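You operate a simulated robot arm through the tools that you are given. There is no shell and no other tool.

The job below is to be done with a simulated robot arm. You get a single attempt, and the scene is never put back.

JOB
Wipe the blue stirrer's plate, set the beaker on it, drop in the short bar and run it at 4.
Fine: beaker on the middle of the plate; sponge back where it lay; the bar spins in step. Set down upright: small beaker. What is to be rubbed or washed off counts as gone when no trace of it is left.

Only the result counts: the job must be done as asked and must still hold three seconds after the hand-in. Knocking over, shifting, dropping, spilling or breaking anything else fails it.

ROBOT AND FRAMES
A 7-joint arm with a two-finger parallel gripper, fixed in place. Base frame: the origin is at the foot of the arm, x ahead of it, y to its left, z up; the work surface is at about z = 0. Lengths are in mm, angles in rad, forces in N, time in s.
With the tool pointing down near the work surface it reaches from about 260 to 680 mm from the base axis. Its first joint turns from -2.897 to 2.897 rad. Payload 2.5 kg.
Tool frame: the origin (TCP) lies between the finger pads and is the grasp point; the fingertips stand 30 mm ahead of it; z points along the fingers, y is the line along which they close. The gripper opens to 94 mm. The fingers are 28 mm wide and 10 mm thick; the gripper's body (50 by 96 mm) begins 55 mm behind the TCP.
Orientation is that of the tool frame in the base frame, as a unit quaternion [w, x, y, z]. With the fingers straight down and closing along the base's y, the tool's x points along the base's -x, its y along +y and its z along -z.

CONTROLS
- The arm moves only by the tool arm_command. Its argument "increments" is a list of rows, each a list of 7 numbers: the finger opening in mm, from 0 to 94, then the shift along the tool's x, y, z in units of 500 mm (1.0 is 500 mm), then the turn, a rotation vector about the tool's x, y, z in units of 120 degrees (1.0 is 120 degrees). In form: [[jaw, dx, dy, dz, ax, ay, az], ...]. A call has 1 to 20 rows; each row is the pose to reach, as a shift and turn from the pose commanded when the call began, along the tool's axes at that moment. A call with a number of a shift or a turn outside -1 to 1 is refused whole. A row lasts 0.2 s, in which the tool goes at most 50 mm and 0.15 rad; a call with a longer step from one row to the next is refused whole, and so is a gripper value outside its range. A pose out of reach is approached as far as the arm can. The call stops where the force on the tool passes 90 N (or 10 N more than at its start, if that is more) or the arm is blocked; 0.2 s more then pass. Each finger travels about 72 mm/s and halts on what it meets, pressing with about 29 N; the grip force reading is that of the motor and also rises with nothing between the fingers. The clock runs only during rows and for 0.2 s after the last one: add rows that repeat a pose to give the fingers time. It gives the time, the measured TCP pose, the force on the tool (base axes), the opening and the grip force at its end, in the units of the frame above (readings bear some noise), with the torque about the TCP (base axes, N m) and any sound that the robot's microphone picked up.
- Cameras (640 x 400 px; columns grow to the right, rows downward): "scene" is fixed at [219.3, 649.4, 648.4]; the picture's right is [-0.85, -0.52, 0.00], its down [-0.37, 0.60, -0.71] and it looks along [0.37, -0.61, -0.70] (base axes); focal length 272 px, centre (320, 200). "wrist" rides on the gripper at [76, 14, -103] in the tool frame; the picture's right is [-0.18, 0.98, 0.00], its down [-0.75, -0.14, -0.64] and it looks along [-0.63, -0.12, 0.77] (tool axes); focal length 243 px, centre (320, 200). There is no depth. A picture from a camera that has moved, and an enlarged one, comes with that camera's place and axes in the base frame and with its lens.
- capture(camera): a new picture of that camera. The clock stands still meanwhile.
- inspect(camera, box): a new picture of the part [left, top, right, bottom] of that camera's present view, enlarged. The clock stands still meanwhile.
- sign_off(): hands the job in; it is judged then, once.

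Places have to be worked out from the pictures, the camera data and where the tool is seen. Open the gripper and draw the arm clear of the work before you hand the job in, unless the task says otherwise.

The tools are called after ">>>" as a command line: name --pt "numbers of a row" for each row, then --argument value for the rest, lists and objects as JSON in quotes. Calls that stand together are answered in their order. arm_command: Moves the arm, as the interface text tells. Its arguments: {"type":"object","properties":{"increments":{"type":"array"}},"required":["increments"]} The other tools are called the same way: capture (camera) takes a picture; inspect (camera, box) takes an enlarged picture of a part of a camera's view; sign_off () hands the job in.

At the start:

```text
time: 0.0
tool_pos: [366.1, 183.2, 416.0]
tool_rot: [-0.001, 0.0, 1.0, 0.0]
force: [0.6, -0.7, 0.4]
torque: [-0.01, 0.02, 0.0]
width: 94.4
gripper_force: 0.0
```

scene: 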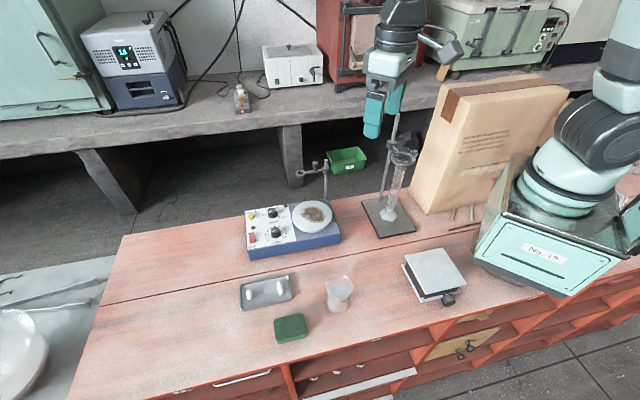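
wrist: 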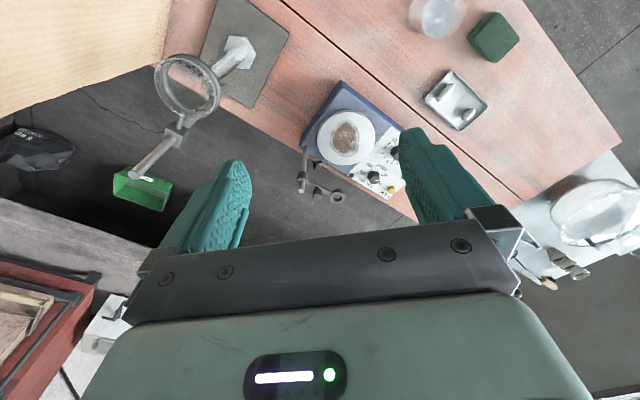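

The pictures show a blue stirrer with a stained plate, a tray with two bars, a beaker and a green sponge. I start with enlarged views to locate each of them.

>>> inspect --camera "scene" --box '[230, 180, 350, 270]'

>>> inspect --camera "scene" --box '[225, 260, 375, 355]'

>>> inspect --camera "wrist" --box '[280, 70, 440, 210]'

>>> inspect --camera "wrist" --box '[390, 0, 550, 140]'

```text
4.44 times, centred on (290, 225) of scene
camera zoom: at [219.3, 649.4, 648.4], right [-0.85, -0.52, 0.0], down [-0.37, 0.6, -0.71], along [0.37, -0.61, -0.7], focal length 1211 px, centre (453, 89)
```

zoom: 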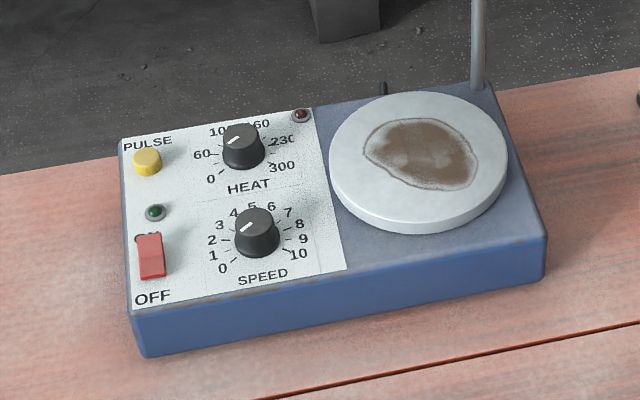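

```text
4.21 times, centred on (300, 308) of scene
camera zoom: at [219.3, 649.4, 648.4], right [-0.85, -0.52, 0.0], down [-0.37, 0.6, -0.71], along [0.37, -0.61, -0.7], focal length 1147 px, centre (404, -253)
```

zoom: 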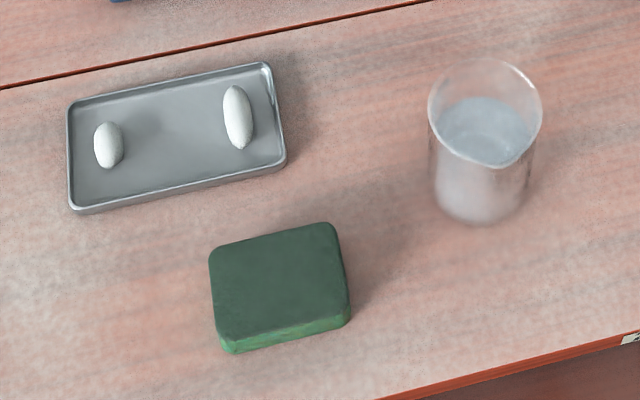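

```text
2.86 times, centred on (360, 140) of wrist
camera zoom: at [290.5, 197.8, 517.3], right [0.18, 0.98, 0.0], down [0.75, -0.14, 0.64], along [0.63, -0.12, -0.77], focal length 693 px, centre (206, 371)
```

zoom: 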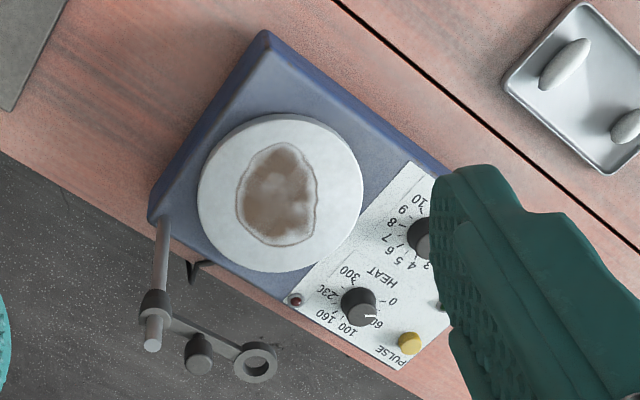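

```text
2.86 times, centred on (470, 70) of wrist
camera zoom: at [290.5, 197.8, 517.3], right [0.18, 0.98, 0.0], down [0.75, -0.14, 0.64], along [0.63, -0.12, -0.77], focal length 693 px, centre (-109, 571)
```

zoom: 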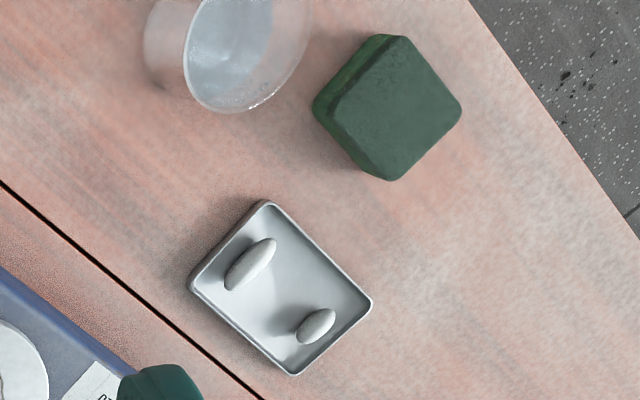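

The plate sits near (512, 207, 62) and the beaker near (333, 374). The sponge is near (394, 484) and the short bar near (533, 469), which is far out. I turn the wrist outward and shift left at a safe height to get closer views.

>>> arm_command --pt "94 0.012 0.04 0.03 0 0 -0.06" --pt "94 0.024 0.08 0.06 0 0 -0.12" --pt "94 0.036 0.12 0.09 0 0 -0.18" --pt "94 0.048 0.16 0.12 0 0 -0.24" --pt "94 0.06 0.19 0.15 0 0 -0.3" --pt "94 0.072 0.214 0.172 0 0 -0.334" --pt "94 0.072 0.214 0.172 0 0 -0.334"

>>> capture --camera "wrist"

```text
time: 1.6
tool_pos: [329.7, 289.5, 328.7]
tool_rot: [0.001, -0.343, 0.939, 0.0]
force: [1.7, 0.5, -0.2]
torque: [0.03, -0.01, 0.0]
width: 94.1
gripper_force: 0.1
```

```text
taken
camera wrist: at [263.5, 251.6, 430.3], right [-0.49, 0.87, 0.0], down [0.67, 0.38, 0.64], along [0.56, 0.32, -0.77], focal length 243 px, centre (320, 200)
```

wrist: 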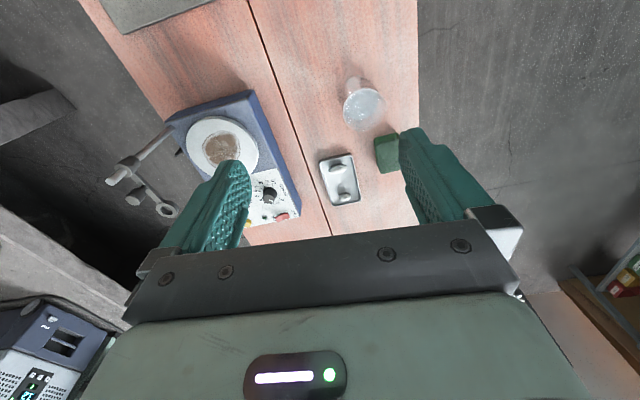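

The view is now from the new pose, with tray, beaker, sponge and stirrer all visible. I zoom in on each to pin down positions and the knob and switch state.

>>> inspect --camera "wrist" --box '[310, 145, 374, 209]'

>>> inspect --camera "wrist" --box '[330, 66, 420, 186]'

>>> inspect --camera "wrist" --box '[160, 85, 320, 235]'

>>> inspect --camera "scene" --box '[240, 195, 300, 250]'

>>> inspect --camera "scene" --box '[280, 130, 440, 240]'

```text
6.25 times, centred on (342, 177) of wrist
camera zoom: at [263.5, 251.6, 430.3], right [-0.49, 0.87, 0.0], down [0.67, 0.38, 0.64], along [0.56, 0.32, -0.77], focal length 1516 px, centre (182, 344)
```

zoom: 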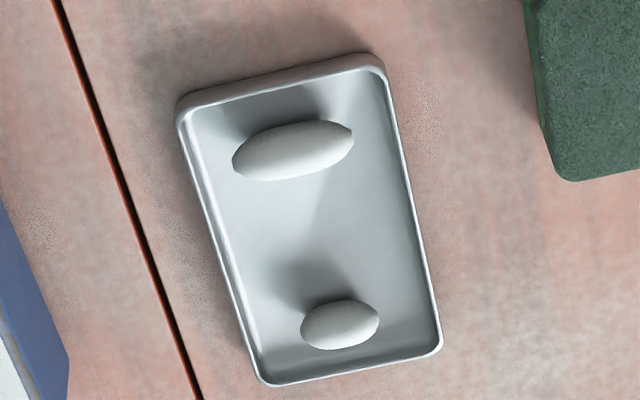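

```text
3.33 times, centred on (375, 126) of wrist
camera zoom: at [263.5, 251.6, 430.3], right [-0.49, 0.87, 0.0], down [0.67, 0.38, 0.64], along [0.56, 0.32, -0.77], focal length 809 px, centre (137, 447)
```

zoom: 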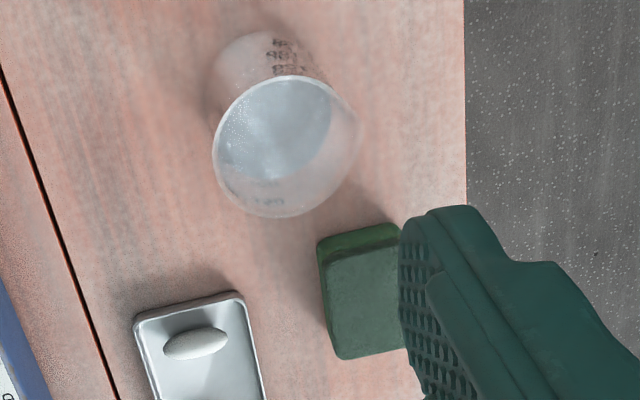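

```text
2.67 times, centred on (240, 160) of wrist
camera zoom: at [263.5, 251.6, 430.3], right [-0.49, 0.87, 0.0], down [0.67, 0.38, 0.64], along [0.56, 0.32, -0.77], focal length 647 px, centre (533, 307)
```

zoom: 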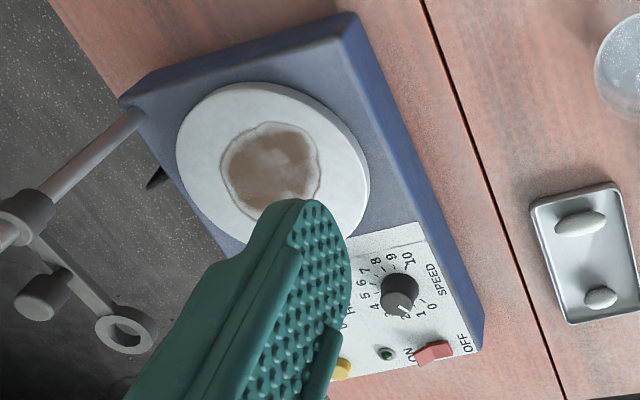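

```text
7.27 times, centred on (270, 222) of scene
camera zoom: at [219.3, 649.4, 648.4], right [-0.85, -0.52, 0.0], down [-0.37, 0.6, -0.71], along [0.37, -0.61, -0.7], focal length 1982 px, centre (684, 36)
```

zoom: 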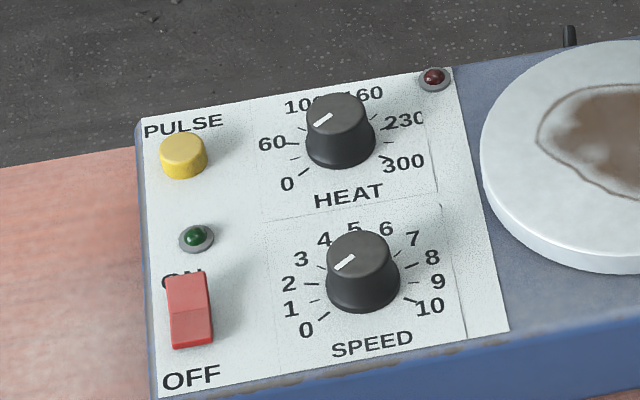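

```text
3.64 times, centred on (360, 185) of scene
camera zoom: at [219.3, 649.4, 648.4], right [-0.85, -0.52, 0.0], down [-0.37, 0.6, -0.71], along [0.37, -0.61, -0.7], focal length 991 px, centre (174, 254)
```

zoom: 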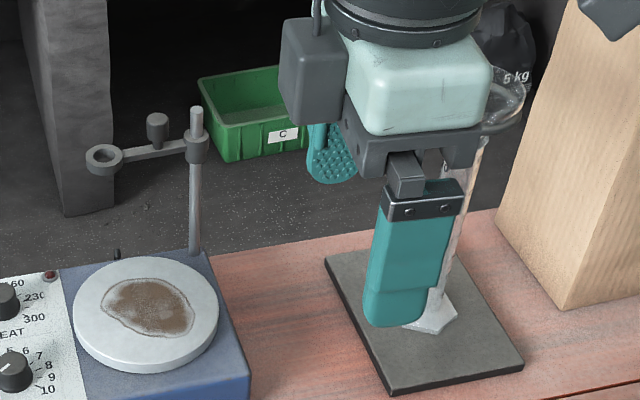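

The readings agree with the pictures. The sponge is about 66x46x22 mm, centred near (396, 485), with its long side about 46° from x. The speed knob reads about 0 and the switch is OFF. I hover above the sponge with the fingers across its short side.

>>> arm_command --pt "94 -0.0442 0.0266 0.0497 0 0 -0.0065" --pt "94 -0.0885 0.0532 0.0994 0 0 -0.013" --pt "94 -0.1327 0.0798 0.149 0 0 -0.0194" --pt "94 -0.1769 0.1064 0.1987 0 0 -0.0259" --pt "94 -0.2211 0.133 0.2484 0 0 -0.0323" --pt "94 -0.2654 0.1596 0.2981 0 0 -0.0388" --pt "94 -0.3096 0.1862 0.3477 0 0 -0.0452" --pt "94 -0.3538 0.2128 0.3974 0 0 -0.0517" --pt "94 -0.3538 0.2128 0.3974 0 0 -0.0517"

>>> capture --camera "wrist"

>>> inspect --camera "scene" --box '[220, 220, 380, 350]'

```text
time: 3.6
tool_pos: [394.2, 484.3, 131.6]
tool_rot: [0.0, -0.393, 0.92, 0.001]
force: [0.2, -0.4, 1.0]
torque: [0.01, 0.01, 0.03]
width: 94.0
gripper_force: 0.1
```

```text
taken
camera wrist: at [332.4, 438.6, 233.5], right [-0.58, 0.81, 0.0], down [0.62, 0.45, 0.64], along [0.52, 0.37, -0.77], focal length 243 px, centre (320, 200)
```

wrist: 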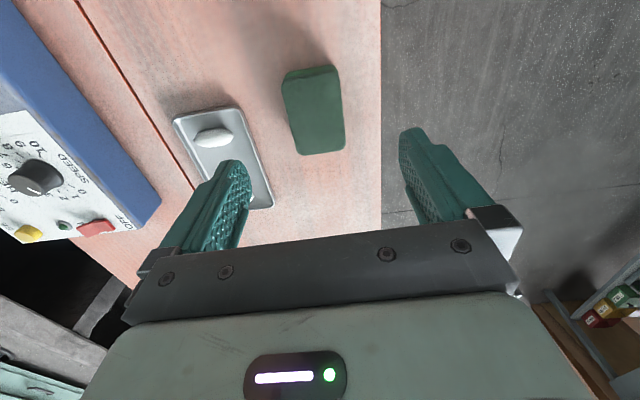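

```text
3.08 times, centred on (300, 285) of scene
camera zoom: at [219.3, 649.4, 648.4], right [-0.85, -0.52, 0.0], down [-0.37, 0.6, -0.71], along [0.37, -0.61, -0.7], focal length 838 px, centre (382, -62)
```

zoom: 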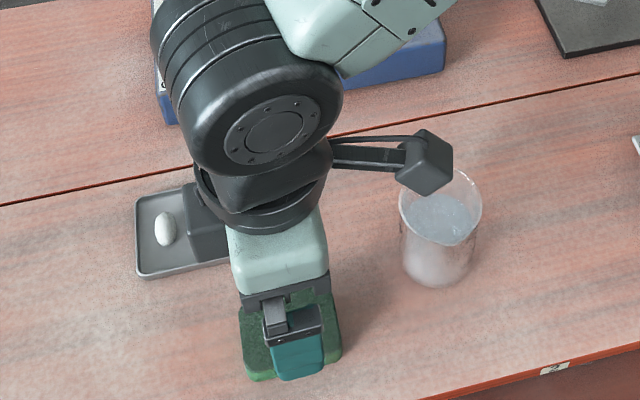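

The sponge lies between the fingers' lines of sight. I zoom on it to refine its centre and thickness before descending.

>>> inspect --camera "wrist" --box '[262, 50, 372, 170]'

>>> inspect --camera "wrist" --box '[0, 100, 160, 250]'

```text
3.33 times, centred on (317, 110) of wrist
camera zoom: at [332.4, 438.6, 233.5], right [-0.58, 0.81, 0.0], down [0.62, 0.45, 0.64], along [0.52, 0.37, -0.77], focal length 809 px, centre (330, 500)
```

zoom: 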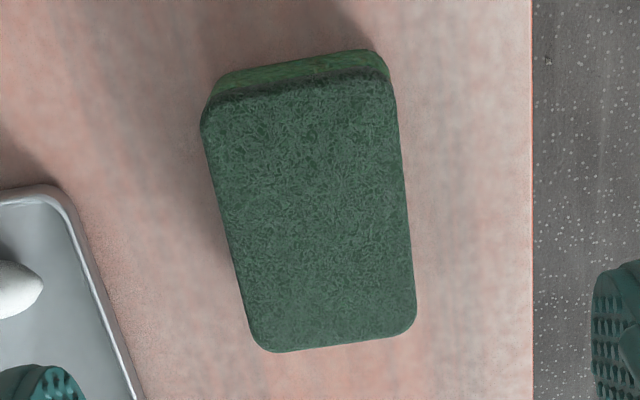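

```text
2.67 times, centred on (80, 175) of wrist
camera zoom: at [332.4, 438.6, 233.5], right [-0.58, 0.81, 0.0], down [0.62, 0.45, 0.64], along [0.52, 0.37, -0.77], focal length 647 px, centre (960, 267)
```

zoom: 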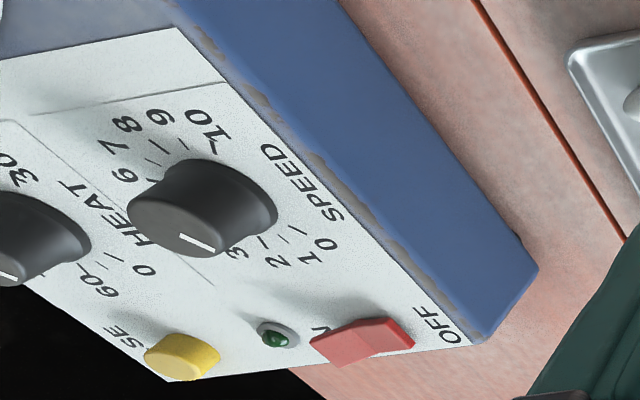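

The sponge centre works out to about (400, 485) and it is about 26 mm thick. I narrow the jaw to 72, which stays clear of the tray, shift about 5 mm and descend so the tips end about 10 mm above the table.

>>> arm_command --pt "72 -0.009 -0.006 0.0 0 0 0" --pt "72 -0.009 -0.006 0.05 0 0 0" --pt "72 -0.009 -0.006 0.1 0 0 0" --pt "72 -0.009 -0.006 0.15 0 0 0" --pt "72 -0.009 -0.006 0.181 0 0 0" --pt "72 -0.009 -0.006 0.181 0 0 0"

>>> inspect --camera "wrist" --box '[220, 80, 440, 240]'

>>> inspect --camera "scene" --box '[250, 270, 350, 350]'

```text
time: 5.0
tool_pos: [401.2, 486.9, 41.7]
tool_rot: [0.001, -0.393, 0.92, 0.0]
force: [0.6, 0.3, 0.0]
torque: [-0.02, 0.04, -0.04]
width: 72.0
gripper_force: 0.1
```

```text
2.50 times, centred on (330, 160) of wrist
camera zoom: at [339.3, 441.4, 143.2], right [-0.58, 0.81, 0.0], down [0.62, 0.45, 0.64], along [0.52, 0.37, -0.77], focal length 606 px, centre (295, 300)
```

zoom: 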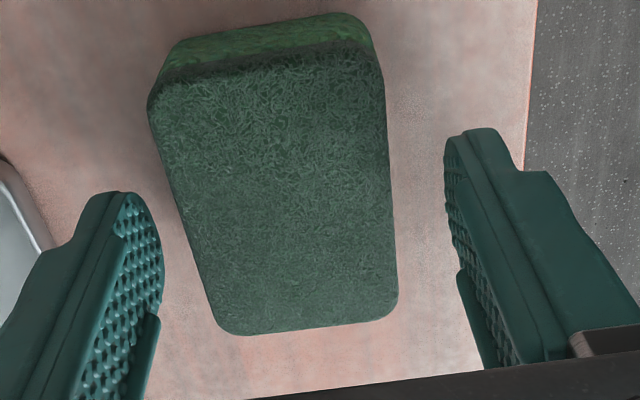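

```text
5.00 times, centred on (300, 310) of scene
camera zoom: at [219.3, 649.4, 648.4], right [-0.85, -0.52, 0.0], down [-0.37, 0.6, -0.71], along [0.37, -0.61, -0.7], focal length 1362 px, centre (420, -350)
```

zoom: 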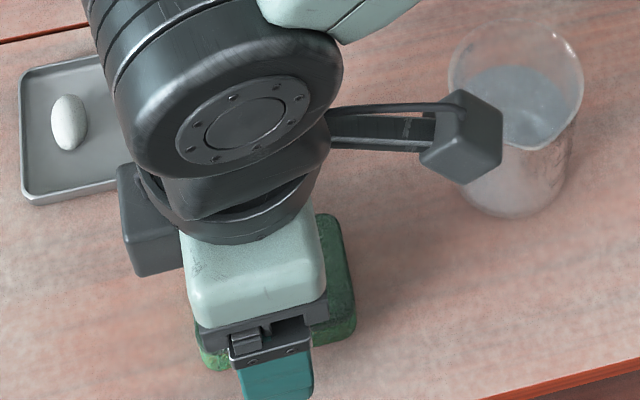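

The sponge is centred between the fingers to about a millimetre. I close the jaw on it.

>>> arm_command --pt "60 0 0 0 0 0 0" --pt "48 0 0 0 0 0 0" --pt "36 0 0 0 0 0 0" --pt "30 0 0 0 0 0 0" --pt "30 0 0 0 0 0 0" --pt "30 0 0 0 0 0 0"

>>> inspect --camera "wrist" --box '[220, 80, 440, 240]'

```text
time: 6.4
tool_pos: [401.4, 487.2, 41.7]
tool_rot: [0.001, -0.393, 0.919, 0.0]
force: [-0.4, 0.5, 0.3]
torque: [-0.04, 0.0, -0.04]
width: 43.7
gripper_force: 28.9
```

```text
2.50 times, centred on (330, 160) of wrist
camera zoom: at [339.3, 441.3, 143.4], right [-0.58, 0.81, 0.0], down [0.62, 0.45, 0.64], along [0.52, 0.37, -0.77], focal length 606 px, centre (295, 300)
```

zoom: 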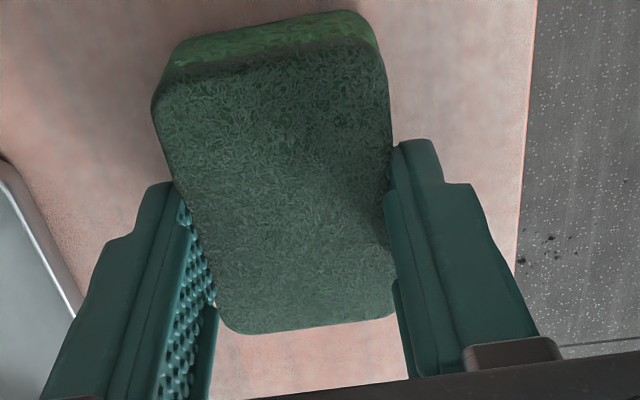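

The sponge is gripped at 43.7 mm. I note this pose, TCP (401.9, 486.5, 40.4) with yaw 46.3°, so I can put it back there. Now I lift.

>>> arm_command --pt "30 0 0 -0.05 0 0 0" --pt "30 0 0 -0.13 0 0 0" --pt "30 0 0 -0.2 0 0 0" --pt "30 0 0 -0.26 0 0 0" --pt "30 0 0 -0.26 0 0 0"

>>> capture --camera "wrist"

>>> inspect --camera "scene" --box '[220, 220, 380, 350]'

```text
time: 7.6
tool_pos: [401.5, 486.5, 172.0]
tool_rot: [0.001, -0.394, 0.919, 0.0]
force: [0.3, 0.2, 0.3]
torque: [0.05, 0.01, 0.02]
width: 43.8
gripper_force: 29.4
```

```text
taken
camera wrist: at [339.7, 441.9, 273.5], right [-0.58, 0.81, 0.0], down [0.62, 0.45, 0.64], along [0.52, 0.37, -0.77], focal length 243 px, centre (320, 200)
```

wrist: 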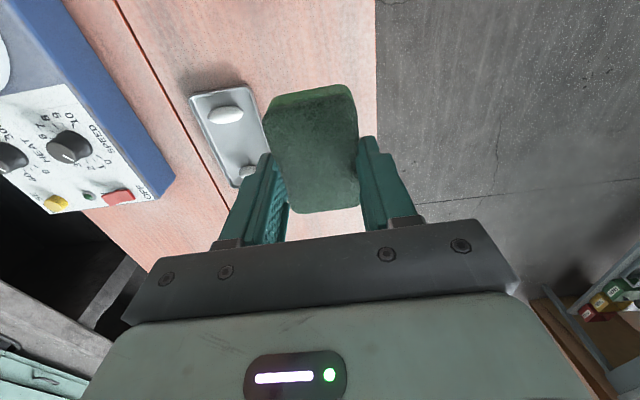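

```text
3.08 times, centred on (300, 285) of scene
camera zoom: at [219.3, 649.4, 648.4], right [-0.85, -0.52, 0.0], down [-0.37, 0.6, -0.71], along [0.37, -0.61, -0.7], focal length 838 px, centre (382, -62)
```

zoom: 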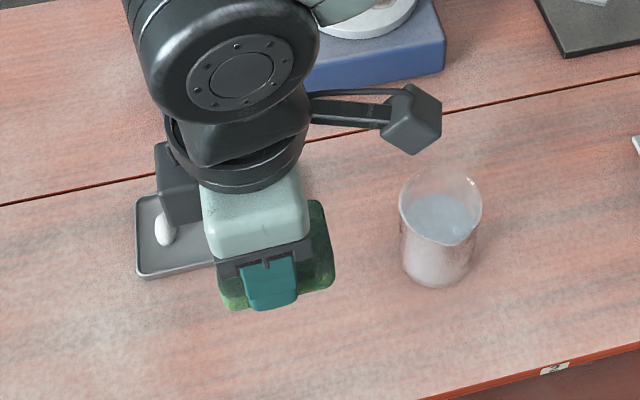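

The sponge is held level. I carry it toward the stirrer while turning to yaw -45°, keeping the gripper's narrow side toward the clamp. I stop short so the wrist camera sees the plate.

>>> arm_command --pt "30 0.02063 -0.02895 0 0 0 0.0634" --pt "30 0.04127 -0.0579 0 0 0 0.1268" --pt "30 0.0619 -0.08685 0 0 0 0.1902" --pt "30 0.08253 -0.1158 0 0 0 0.2536" --pt "30 0.10317 -0.14475 0 0 0 0.317" --pt "30 0.1238 -0.1737 0 0 0 0.3804" --pt "30 0.14443 -0.20265 0 0 0 0.4437" --pt "30 0.16507 -0.2316 0 0 0 0.5071" --pt "30 0.1857 -0.26055 0 0 0 0.5705" --pt "30 0.20633 -0.2895 0 0 0 0.6339" --pt "30 0.22697 -0.31845 0 0 0 0.6973" --pt "30 0.2476 -0.3474 0 0 0 0.7607" --pt "30 0.2476 -0.3474 0 0 0 0.7607"

>>> capture --camera "wrist"

>>> capture --camera "scene"

```text
time: 10.4
tool_pos: [441.8, 277.7, 170.1]
tool_rot: [0.0, 0.383, 0.924, 0.0]
force: [-0.3, -0.7, 0.2]
torque: [-0.01, -0.01, -0.03]
width: 43.7
gripper_force: 28.7
```

```text
taken
camera wrist: at [399.3, 341.6, 272.1], right [0.83, 0.56, 0.0], down [0.43, -0.63, 0.64], along [0.36, -0.53, -0.77], focal length 243 px, centre (320, 200)
```

wrist: 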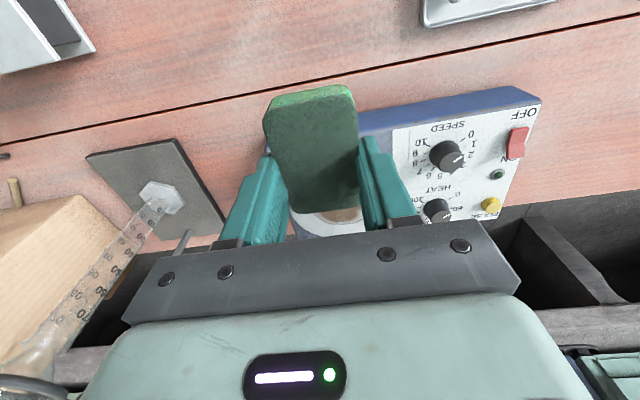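

```text
taken
```

scene: 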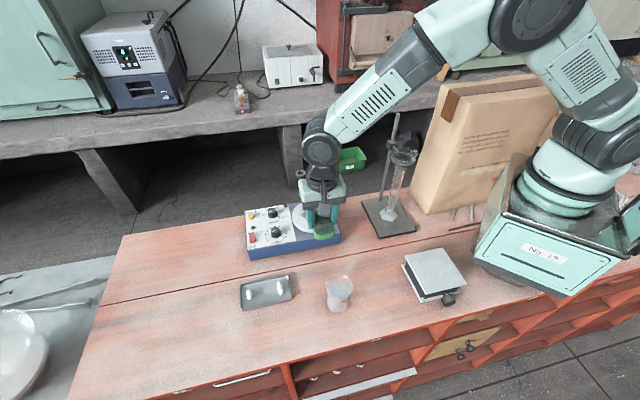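

The sponge hides part of the plate from the wrist, but the panel is clear. I zoom on the panel and plate from both cameras.

>>> inspect --camera "wrist" --box '[380, 80, 560, 225]'

>>> inspect --camera "scene" --box '[235, 160, 365, 265]'

```text
2.76 times, centred on (470, 152) of wrist
camera zoom: at [399.3, 341.6, 272.1], right [0.83, 0.56, 0.0], down [0.43, -0.63, 0.64], along [0.36, -0.53, -0.77], focal length 669 px, centre (-94, 331)
```

zoom: 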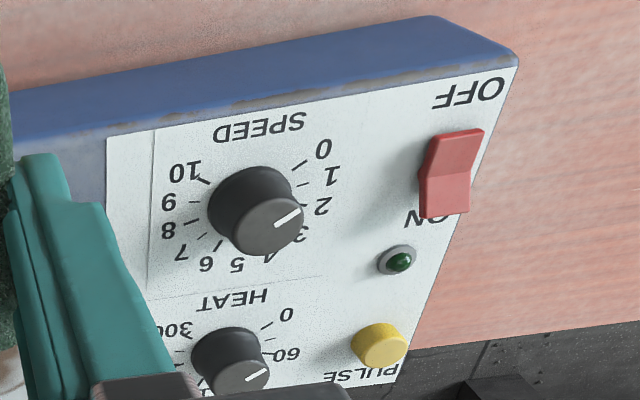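

```text
3.81 times, centred on (300, 212) of scene
camera zoom: at [219.3, 649.4, 648.4], right [-0.85, -0.52, 0.0], down [-0.37, 0.6, -0.71], along [0.37, -0.61, -0.7], focal length 1038 px, centre (396, 152)
```

zoom: 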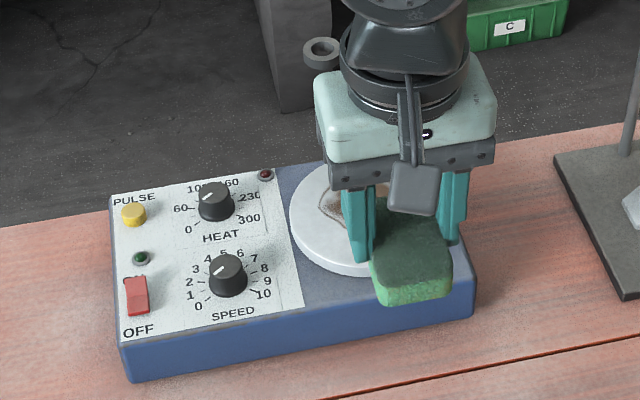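

The speed knob is at 0 and the switch is off. I put the plate top near z=65 with its centre near (515, 208), so the sponge should touch at about TCP z=105. I move over the centre and lower to about z=115.

>>> arm_command --pt "30 -0.0669 0.0009 0 0 0 0" --pt "30 -0.1337 0.0017 0 0 0 0" --pt "30 -0.2006 0.0026 0 0 0 0" --pt "30 -0.2006 0.0026 0.04 0 0 0" --pt "30 -0.2006 0.0026 0.08 0 0 0" --pt "30 -0.2006 0.0026 0.106 0 0 0" --pt "30 -0.2006 0.0026 0.106 0 0 0"

>>> capture --camera "wrist"

>>> inspect --camera "scene" --box '[235, 140, 365, 265]'

```text
time: 12.0
tool_pos: [514.4, 206.4, 116.7]
tool_rot: [0.001, 0.383, 0.924, 0.0]
force: [-0.6, 1.1, 0.3]
torque: [-0.02, -0.01, -0.07]
width: 43.7
gripper_force: 29.2
```

```text
taken
camera wrist: at [471.2, 270.7, 219.2], right [0.82, 0.57, 0.0], down [0.43, -0.63, 0.64], along [0.36, -0.53, -0.77], focal length 243 px, centre (320, 200)
```

wrist: 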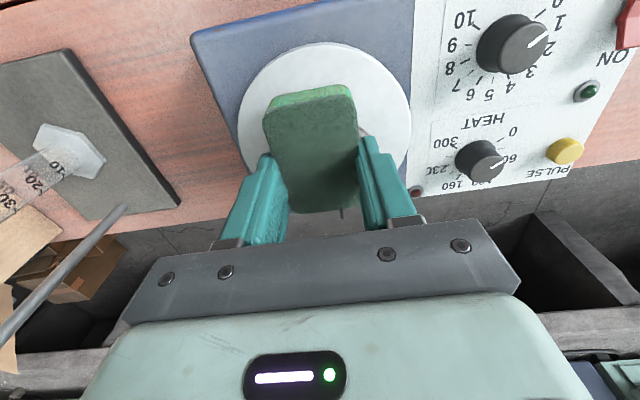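

```text
3.20 times, centred on (300, 202) of scene
camera zoom: at [219.3, 649.4, 648.4], right [-0.85, -0.52, 0.0], down [-0.37, 0.6, -0.71], along [0.37, -0.61, -0.7], focal length 872 px, centre (384, 192)
```

zoom: 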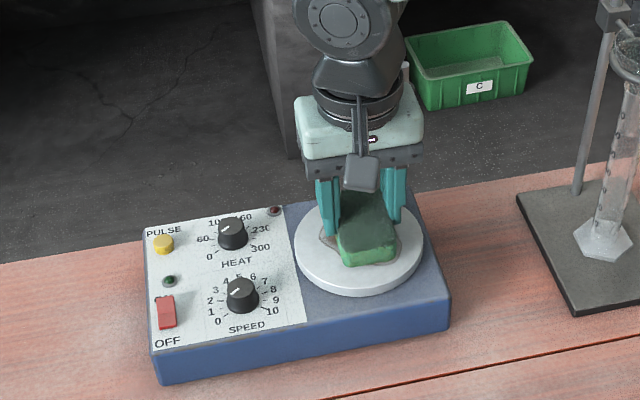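

The gripper clears the clamp and the sponge is over the stain. I step down gently to find contact.

>>> arm_command --pt "30 0 0.004 0.008 0 0 0" --pt "30 0 0.004 0.0164 0 0 0" --pt "30 0 0.004 0.0164 0 0 0"

>>> arm_command --pt "30 0 0 0.003 0 0 0" --pt "30 0 0 0.003 0 0 0"

>>> arm_command --pt "30 0 0 0.003 0 0 0" --pt "30 0 0 0.003 0 0 0"

```text
time: 12.8
tool_pos: [517.6, 210.1, 110.9]
tool_rot: [0.001, 0.383, 0.924, 0.001]
force: [-3.8, -1.5, 22.7]
torque: [-0.07, 0.23, 0.03]
width: 43.8
gripper_force: 29.0
```

```text
time: 13.4
tool_pos: [517.3, 209.2, 109.8]
tool_rot: [0.002, 0.382, 0.924, 0.001]
force: [-1.1, 1.1, 33.8]
torque: [-0.01, 0.04, 0.04]
width: 43.8
gripper_force: 29.4
```

```text
time: 14.0
tool_pos: [517.5, 209.2, 109.4]
tool_rot: [0.002, 0.383, 0.924, 0.002]
force: [5.4, -0.2, 33.3]
torque: [-0.01, -0.11, -0.01]
width: 44.0
gripper_force: 28.9
```

Contact came earlier than I estimated, and the force is now 33 N, more than needed. I ease up to a lighter press before rubbing.

>>> arm_command --pt "30 0 0 -0.005 0 0 0" --pt "30 0 0 -0.005 0 0 0"

>>> inspect --camera "wrist" --box '[220, 30, 430, 240]'

>>> inspect --camera "scene" --box '[275, 170, 365, 260]'

```text
time: 14.6
tool_pos: [514.5, 209.8, 108.6]
tool_rot: [0.0, 0.383, 0.924, -0.001]
force: [7.7, 1.1, 16.6]
torque: [0.04, -0.4, -0.01]
width: 43.8
gripper_force: 29.0
```

```text
1.90 times, centred on (325, 135) of wrist
camera zoom: at [471.8, 272.8, 210.0], right [0.82, 0.57, 0.0], down [0.43, -0.63, 0.64], along [0.36, -0.53, -0.77], focal length 462 px, centre (310, 324)
```

zoom: 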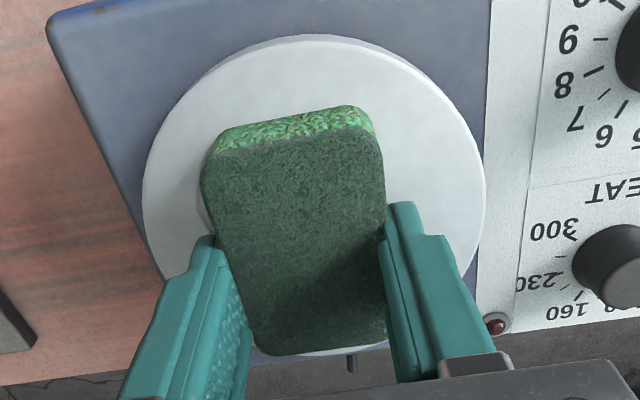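

```text
4.44 times, centred on (320, 215) of scene
camera zoom: at [219.3, 649.4, 648.4], right [-0.85, -0.52, 0.0], down [-0.37, 0.6, -0.71], along [0.37, -0.61, -0.7], focal length 1211 px, centre (320, 133)
```

zoom: 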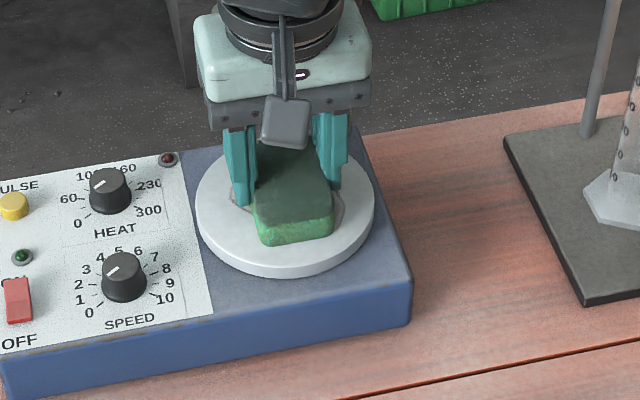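

The press is about 17 N with the sponge still squarely held. I make a first slow stroke along the tool's y across the stain and watch the side forces.

>>> arm_command --pt "30 0 -0.016 0 0 0 0" --pt "30 0 -0.032 0 0 0 0" --pt "30 0 -0.048 0 0 0 0" --pt "30 0 -0.06 0 0 0 0" --pt "30 0 -0.044 0 0 0 0" --pt "30 0 -0.028 0 0 0 0" --pt "30 0 -0.012 0 0 0 0" --pt "30 0 0.004 0 0 0 0" --pt "30 0 0.02 0 0 0 0" --pt "30 0 0.036 0 0 0 0" --pt "30 0 0.02 0 0 0 0" --pt "30 0 0.0 0 0 0 0"

>>> inspect --camera "wrist" --box '[220, 30, 430, 240]'

>>> inspect --camera "scene" --box '[275, 170, 365, 260]'

```text
time: 17.2
tool_pos: [516.1, 212.1, 108.9]
tool_rot: [0.001, 0.382, 0.924, 0.001]
force: [1.7, 1.4, 3.1]
torque: [0.07, -0.04, 0.0]
width: 43.9
gripper_force: 29.0
```

```text
1.90 times, centred on (325, 135) of wrist
camera zoom: at [472.7, 273.3, 210.0], right [0.82, 0.57, 0.0], down [0.43, -0.63, 0.64], along [0.36, -0.53, -0.77], focal length 462 px, centre (310, 324)
```

zoom: 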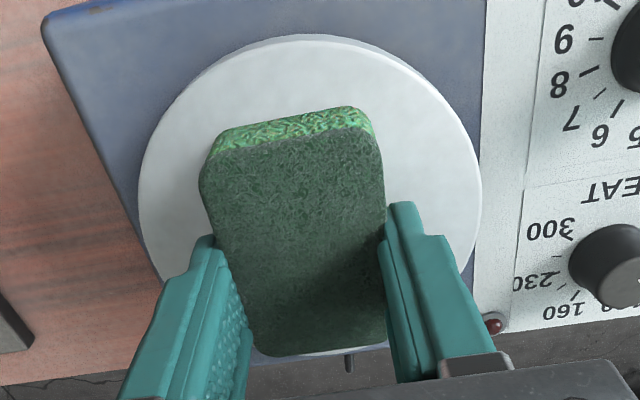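

```text
4.44 times, centred on (320, 215) of scene
camera zoom: at [219.3, 649.4, 648.4], right [-0.85, -0.52, 0.0], down [-0.37, 0.6, -0.71], along [0.37, -0.61, -0.7], focal length 1211 px, centre (320, 133)
```

zoom: 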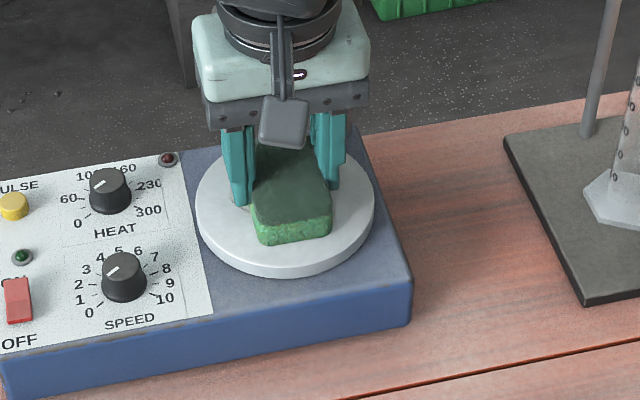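

The stirrer has not moved and the visible plate looks clean. I press 1 mm more and rub a raster of strokes along the tool's x to cover the whole stain area.

>>> arm_command --pt "30 0 -0.02 0.002 0 0 0" --pt "30 0 -0.04 0.002 0 0 0" --pt "30 0.016 -0.05 0.002 0 0 0" --pt "30 0.03 -0.05 0.002 0 0 0" --pt "30 0.014 -0.05 0.002 0 0 0" --pt "30 -0.002 -0.05 0.002 0 0 0" --pt "30 -0.018 -0.05 0.002 0 0 0" --pt "30 -0.03 -0.05 0.002 0 0 0" --pt "30 -0.03 -0.034 0.002 0 0 0" --pt "30 -0.03 -0.018 0.002 0 0 0" --pt "30 -0.014 -0.016 0.002 0 0 0" --pt "30 0.002 -0.016 0.002 0 0 0" --pt "30 0.018 -0.016 0.002 0 0 0" --pt "30 0.03 -0.016 0.002 0 0 0" --pt "30 0.03 0.002 0.002 0 0 0" --pt "30 0.03 0.02 0.002 0 0 0" --pt "30 0.014 0.022 0.002 0 0 0" --pt "30 -0.002 0.022 0.002 0 0 0" --pt "30 -0.018 0.022 0.002 0 0 0" --pt "30 -0.03 0.022 0.002 0 0 0"

>>> inspect --camera "wrist" --box '[220, 30, 430, 240]'

>>> inspect --camera "scene" --box '[275, 170, 365, 260]'

```text
time: 19.2
tool_pos: [503.3, 186.3, 107.8]
tool_rot: [-0.011, 0.382, 0.924, -0.005]
force: [-9.3, -0.4, 11.4]
torque: [-0.37, -0.83, -0.22]
width: 44.0
gripper_force: 29.4
stopped in row 9: the force on the tool passed its limit at 97 N (the readings are from after the stop); the commanded pose is now the measured one
```

```text
1.90 times, centred on (325, 135) of wrist
camera zoom: at [463.4, 250.1, 210.0], right [0.82, 0.57, -0.02], down [0.45, -0.63, 0.63], along [0.35, -0.53, -0.77], focal length 462 px, centre (310, 324)
```

zoom: 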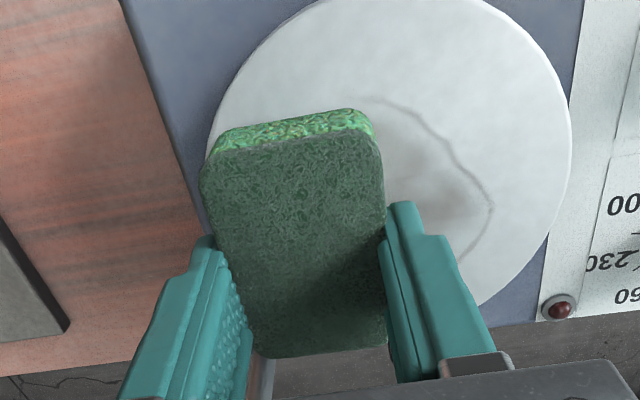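

```text
4.44 times, centred on (320, 215) of scene
camera zoom: at [219.3, 649.4, 648.4], right [-0.85, -0.52, 0.0], down [-0.37, 0.6, -0.71], along [0.37, -0.61, -0.7], focal length 1211 px, centre (320, 133)
```

zoom: 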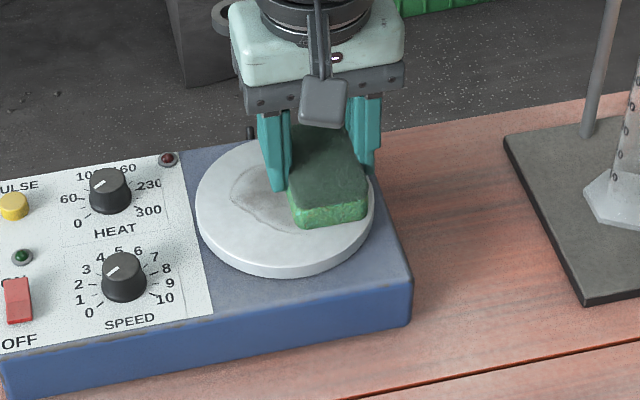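

The move stopped on a 97 N spike near the rod side, so I check whether anything was touched or shifted.

>>> inspect --camera "scene" --box '[230, 110, 390, 260]'

>>> capture --camera "wrist"

```text
2.67 times, centred on (310, 185) of scene
camera zoom: at [219.3, 649.4, 648.4], right [-0.85, -0.52, 0.0], down [-0.37, 0.6, -0.71], along [0.37, -0.61, -0.7], focal length 727 px, centre (347, 240)
```

zoom: 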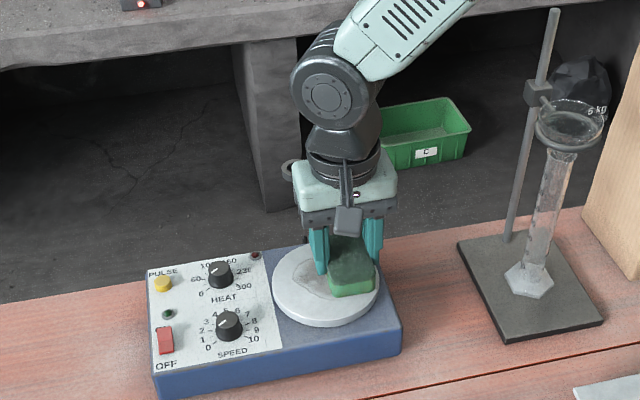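

```text
taken
camera wrist: at [463.4, 250.1, 210.0], right [0.82, 0.57, -0.02], down [0.45, -0.63, 0.63], along [0.35, -0.53, -0.77], focal length 243 px, centre (320, 200)
```

wrist: 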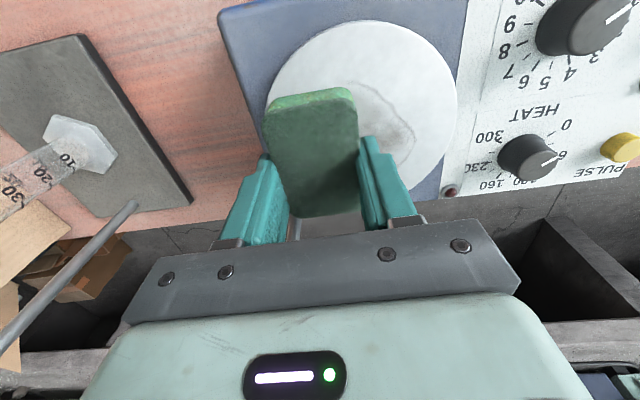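

The ring and stirrer sit at the same pixels as before, so nothing shifted. The block on the gripper's far side most likely met the clamp, so I'll keep away from that side. I back off 10 mm, level the tool and lift to look at the stain.

>>> arm_command --pt "30 0.02 0.0 -0.004 -0.0042 -0.004 0.0003" --pt "30 0.03 0.01 -0.01 -0.0084 -0.0079 0.0007" --pt "30 0.08 0.01 -0.06 -0.0084 -0.0079 0.0007" --pt "30 0.13 0.01 -0.1 -0.0084 -0.0079 0.0007" --pt "30 0.2 0.01 -0.1 -0.0084 -0.0079 0.0007" --pt "30 0.27 0.01 -0.1 -0.0084 -0.0079 0.0007" --pt "30 0.27 0.01 -0.1 -0.0084 -0.0079 0.0007"

>>> capture --camera "wrist"

>>> inspect --camera "scene" --box '[230, 140, 350, 260]'

```text
time: 20.8
tool_pos: [414.0, 284.9, 160.8]
tool_rot: [0.001, 0.383, 0.924, 0.0]
force: [0.2, -1.2, 0.4]
torque: [0.0, -0.02, -0.01]
width: 44.0
gripper_force: 29.3
```

```text
taken
camera wrist: at [370.5, 348.4, 262.1], right [0.83, 0.56, 0.0], down [0.43, -0.63, 0.64], along [0.36, -0.53, -0.77], focal length 243 px, centre (320, 200)
```

wrist: 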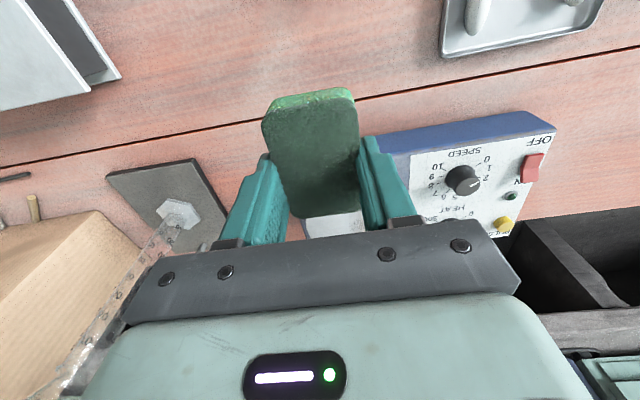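

```text
3.33 times, centred on (290, 200) of scene
camera zoom: at [219.3, 649.4, 648.4], right [-0.85, -0.52, 0.0], down [-0.37, 0.6, -0.71], along [0.37, -0.61, -0.7], focal length 908 px, centre (420, 200)
```

zoom: 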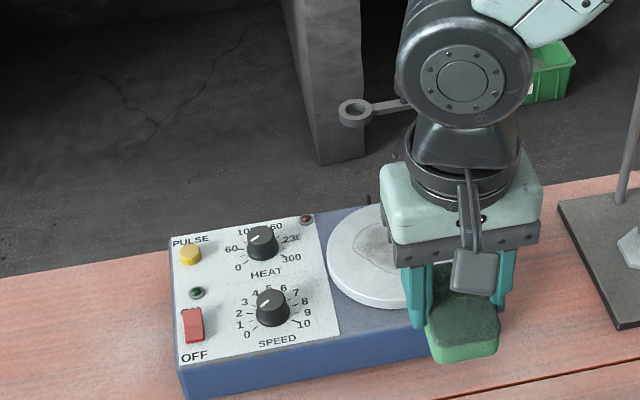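

The clamp ring is unmoved. I slide sideways and up so both cameras get a clear view of the plate.

>>> arm_command --pt "30 0.03 -0.06 -0.02 0 0 0" --pt "30 0.06 -0.12 -0.04 0 0 0" --pt "30 0.06 -0.18 -0.06 0 0 0" --pt "30 0.06 -0.2 -0.06 0 0 0"

>>> capture --camera "wrist"

>>> inspect --camera "scene" --box '[270, 140, 360, 260]'

```text
time: 21.8
tool_pos: [322.8, 236.4, 189.9]
tool_rot: [0.002, 0.382, 0.924, 0.001]
force: [1.5, -0.7, 0.7]
torque: [-0.01, 0.0, 0.01]
width: 43.8
gripper_force: 28.7
```

```text
taken
camera wrist: at [279.3, 299.8, 290.5], right [0.83, 0.56, 0.0], down [0.43, -0.63, 0.64], along [0.36, -0.53, -0.77], focal length 243 px, centre (320, 200)
```

wrist: 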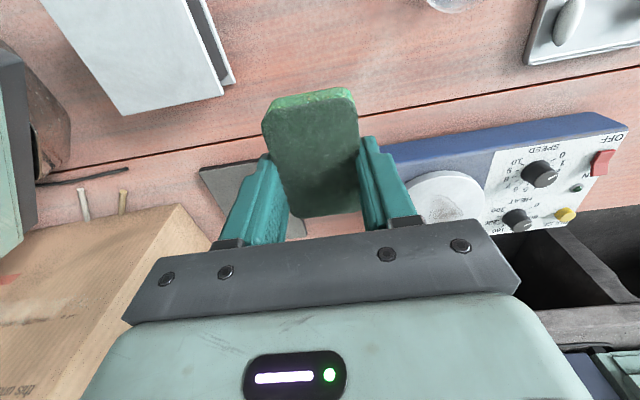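

```text
3.33 times, centred on (315, 200) of scene
camera zoom: at [219.3, 649.4, 648.4], right [-0.85, -0.52, 0.0], down [-0.37, 0.6, -0.71], along [0.37, -0.61, -0.7], focal length 908 px, centre (337, 200)
```

zoom: 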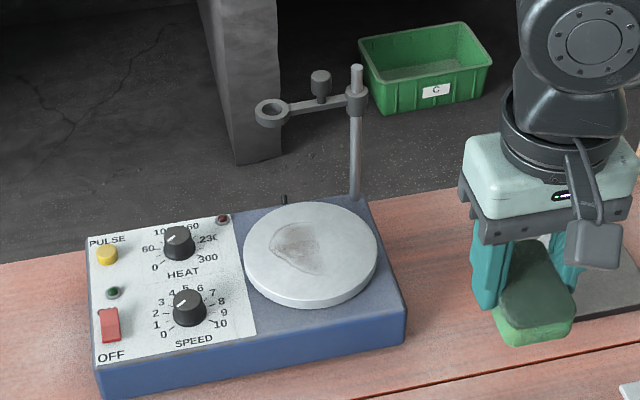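

Most of the stain is lightened but a residue is left. I enlarge the plate to see exactly where.

>>> inspect --camera "scene" --box '[290, 188, 335, 238]'

>>> inspect --camera "wrist" --box '[395, 155, 505, 240]'

```text
8.00 times, centred on (312, 213) of scene
camera zoom: at [219.3, 649.4, 648.4], right [-0.85, -0.52, 0.0], down [-0.37, 0.6, -0.71], along [0.37, -0.61, -0.7], focal length 2180 px, centre (380, 96)
```

zoom: 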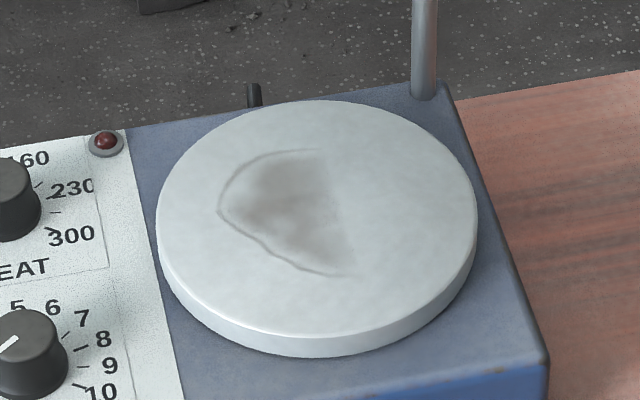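

```text
4.71 times, centred on (450, 198) of wrist
camera zoom: at [279.3, 299.8, 290.5], right [0.83, 0.56, 0.0], down [0.43, -0.63, 0.64], along [0.36, -0.53, -0.77], focal length 1142 px, centre (-292, 212)
```

zoom: 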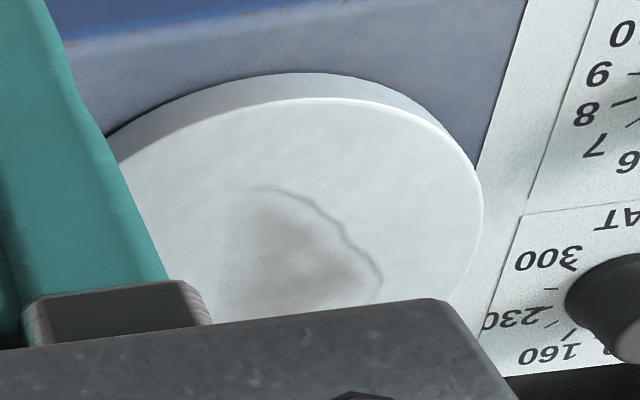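

The clamp-side half was cleaned by the second set of strokes, while the panel-side part had only one pass and still shows. I return over that part, 5 mm away from the clamp side, and descend to just above contact.

>>> arm_command --pt "30 -0.0598 0.051 0 0 0 0" --pt "30 -0.1197 0.102 0 0 0 0" --pt "30 -0.1795 0.153 0 0 0 0" --pt "30 -0.2394 0.204 0 0 0 0" --pt "30 -0.2992 0.255 0 0 0 0" --pt "30 -0.2992 0.255 0.06 0 0 0" --pt "30 -0.2992 0.255 0.12 0 0 0" --pt "30 -0.2992 0.255 0.15 0 0 0" --pt "30 -0.2992 0.255 0.15 0 0 0"

>>> inspect --camera "wrist" --box '[220, 30, 430, 240]'

>>> inspect --camera "scene" --box '[265, 130, 355, 250]'

```text
time: 23.8
tool_pos: [518.2, 219.0, 113.9]
tool_rot: [0.001, 0.383, 0.924, 0.001]
force: [0.0, -0.5, -1.0]
torque: [0.02, -0.01, 0.0]
width: 43.7
gripper_force: 28.7
```

```text
1.90 times, centred on (325, 135) of wrist
camera zoom: at [474.1, 283.1, 215.0], right [0.83, 0.56, 0.0], down [0.43, -0.63, 0.64], along [0.36, -0.53, -0.77], focal length 462 px, centre (310, 324)
```

zoom: 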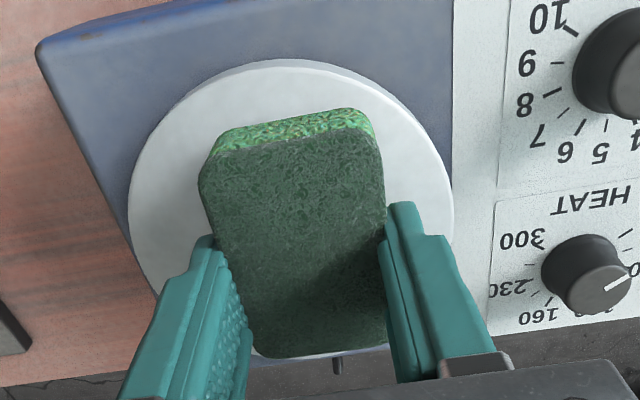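

```text
3.33 times, centred on (310, 190) of scene
camera zoom: at [219.3, 649.4, 648.4], right [-0.85, -0.52, 0.0], down [-0.37, 0.6, -0.71], along [0.37, -0.61, -0.7], focal length 908 px, centre (353, 233)
```

zoom: 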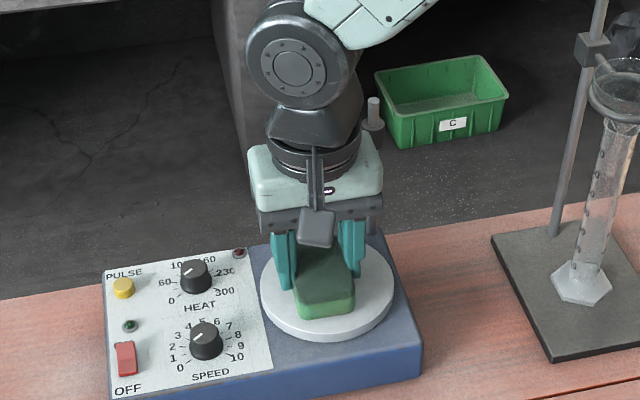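

No contact yet at z=112. I go down in small steps to a moderate pressing force.

>>> arm_command --pt "30 0 0 0.004 0 0 0" --pt "30 0 0 0.007 0 0 0" --pt "30 0 0 0.007 0 0 0"

>>> arm_command --pt "30 0 0 0.002 0 0 0" --pt "30 0 0 0.002 0 0 0"

```text
time: 24.6
tool_pos: [518.0, 219.4, 110.2]
tool_rot: [0.001, 0.383, 0.924, 0.001]
force: [-0.4, 0.0, 0.2]
torque: [0.0, -0.04, -0.02]
width: 43.8
gripper_force: 28.8
```

```text
time: 25.2
tool_pos: [518.8, 219.2, 110.0]
tool_rot: [0.001, 0.382, 0.924, 0.001]
force: [-0.2, -0.3, -0.4]
torque: [0.0, -0.02, 0.02]
width: 43.8
gripper_force: 29.0
```

>>> arm_command --pt "30 0 0 0.002 0 0 0" --pt "30 0 0 0.002 0 0 0"

>>> arm_command --pt "30 0 0 0.002 0 0 0" --pt "30 0 0 0.002 0 0 0"

```text
time: 25.8
tool_pos: [520.2, 221.1, 107.7]
tool_rot: [0.001, 0.383, 0.924, 0.001]
force: [0.3, -0.3, 1.3]
torque: [0.0, -0.01, -0.02]
width: 44.0
gripper_force: 29.0
```

```text
time: 26.4
tool_pos: [518.6, 221.5, 107.8]
tool_rot: [0.001, 0.382, 0.924, 0.001]
force: [0.2, 0.1, 2.1]
torque: [0.03, 0.1, -0.01]
width: 43.8
gripper_force: 28.6
```

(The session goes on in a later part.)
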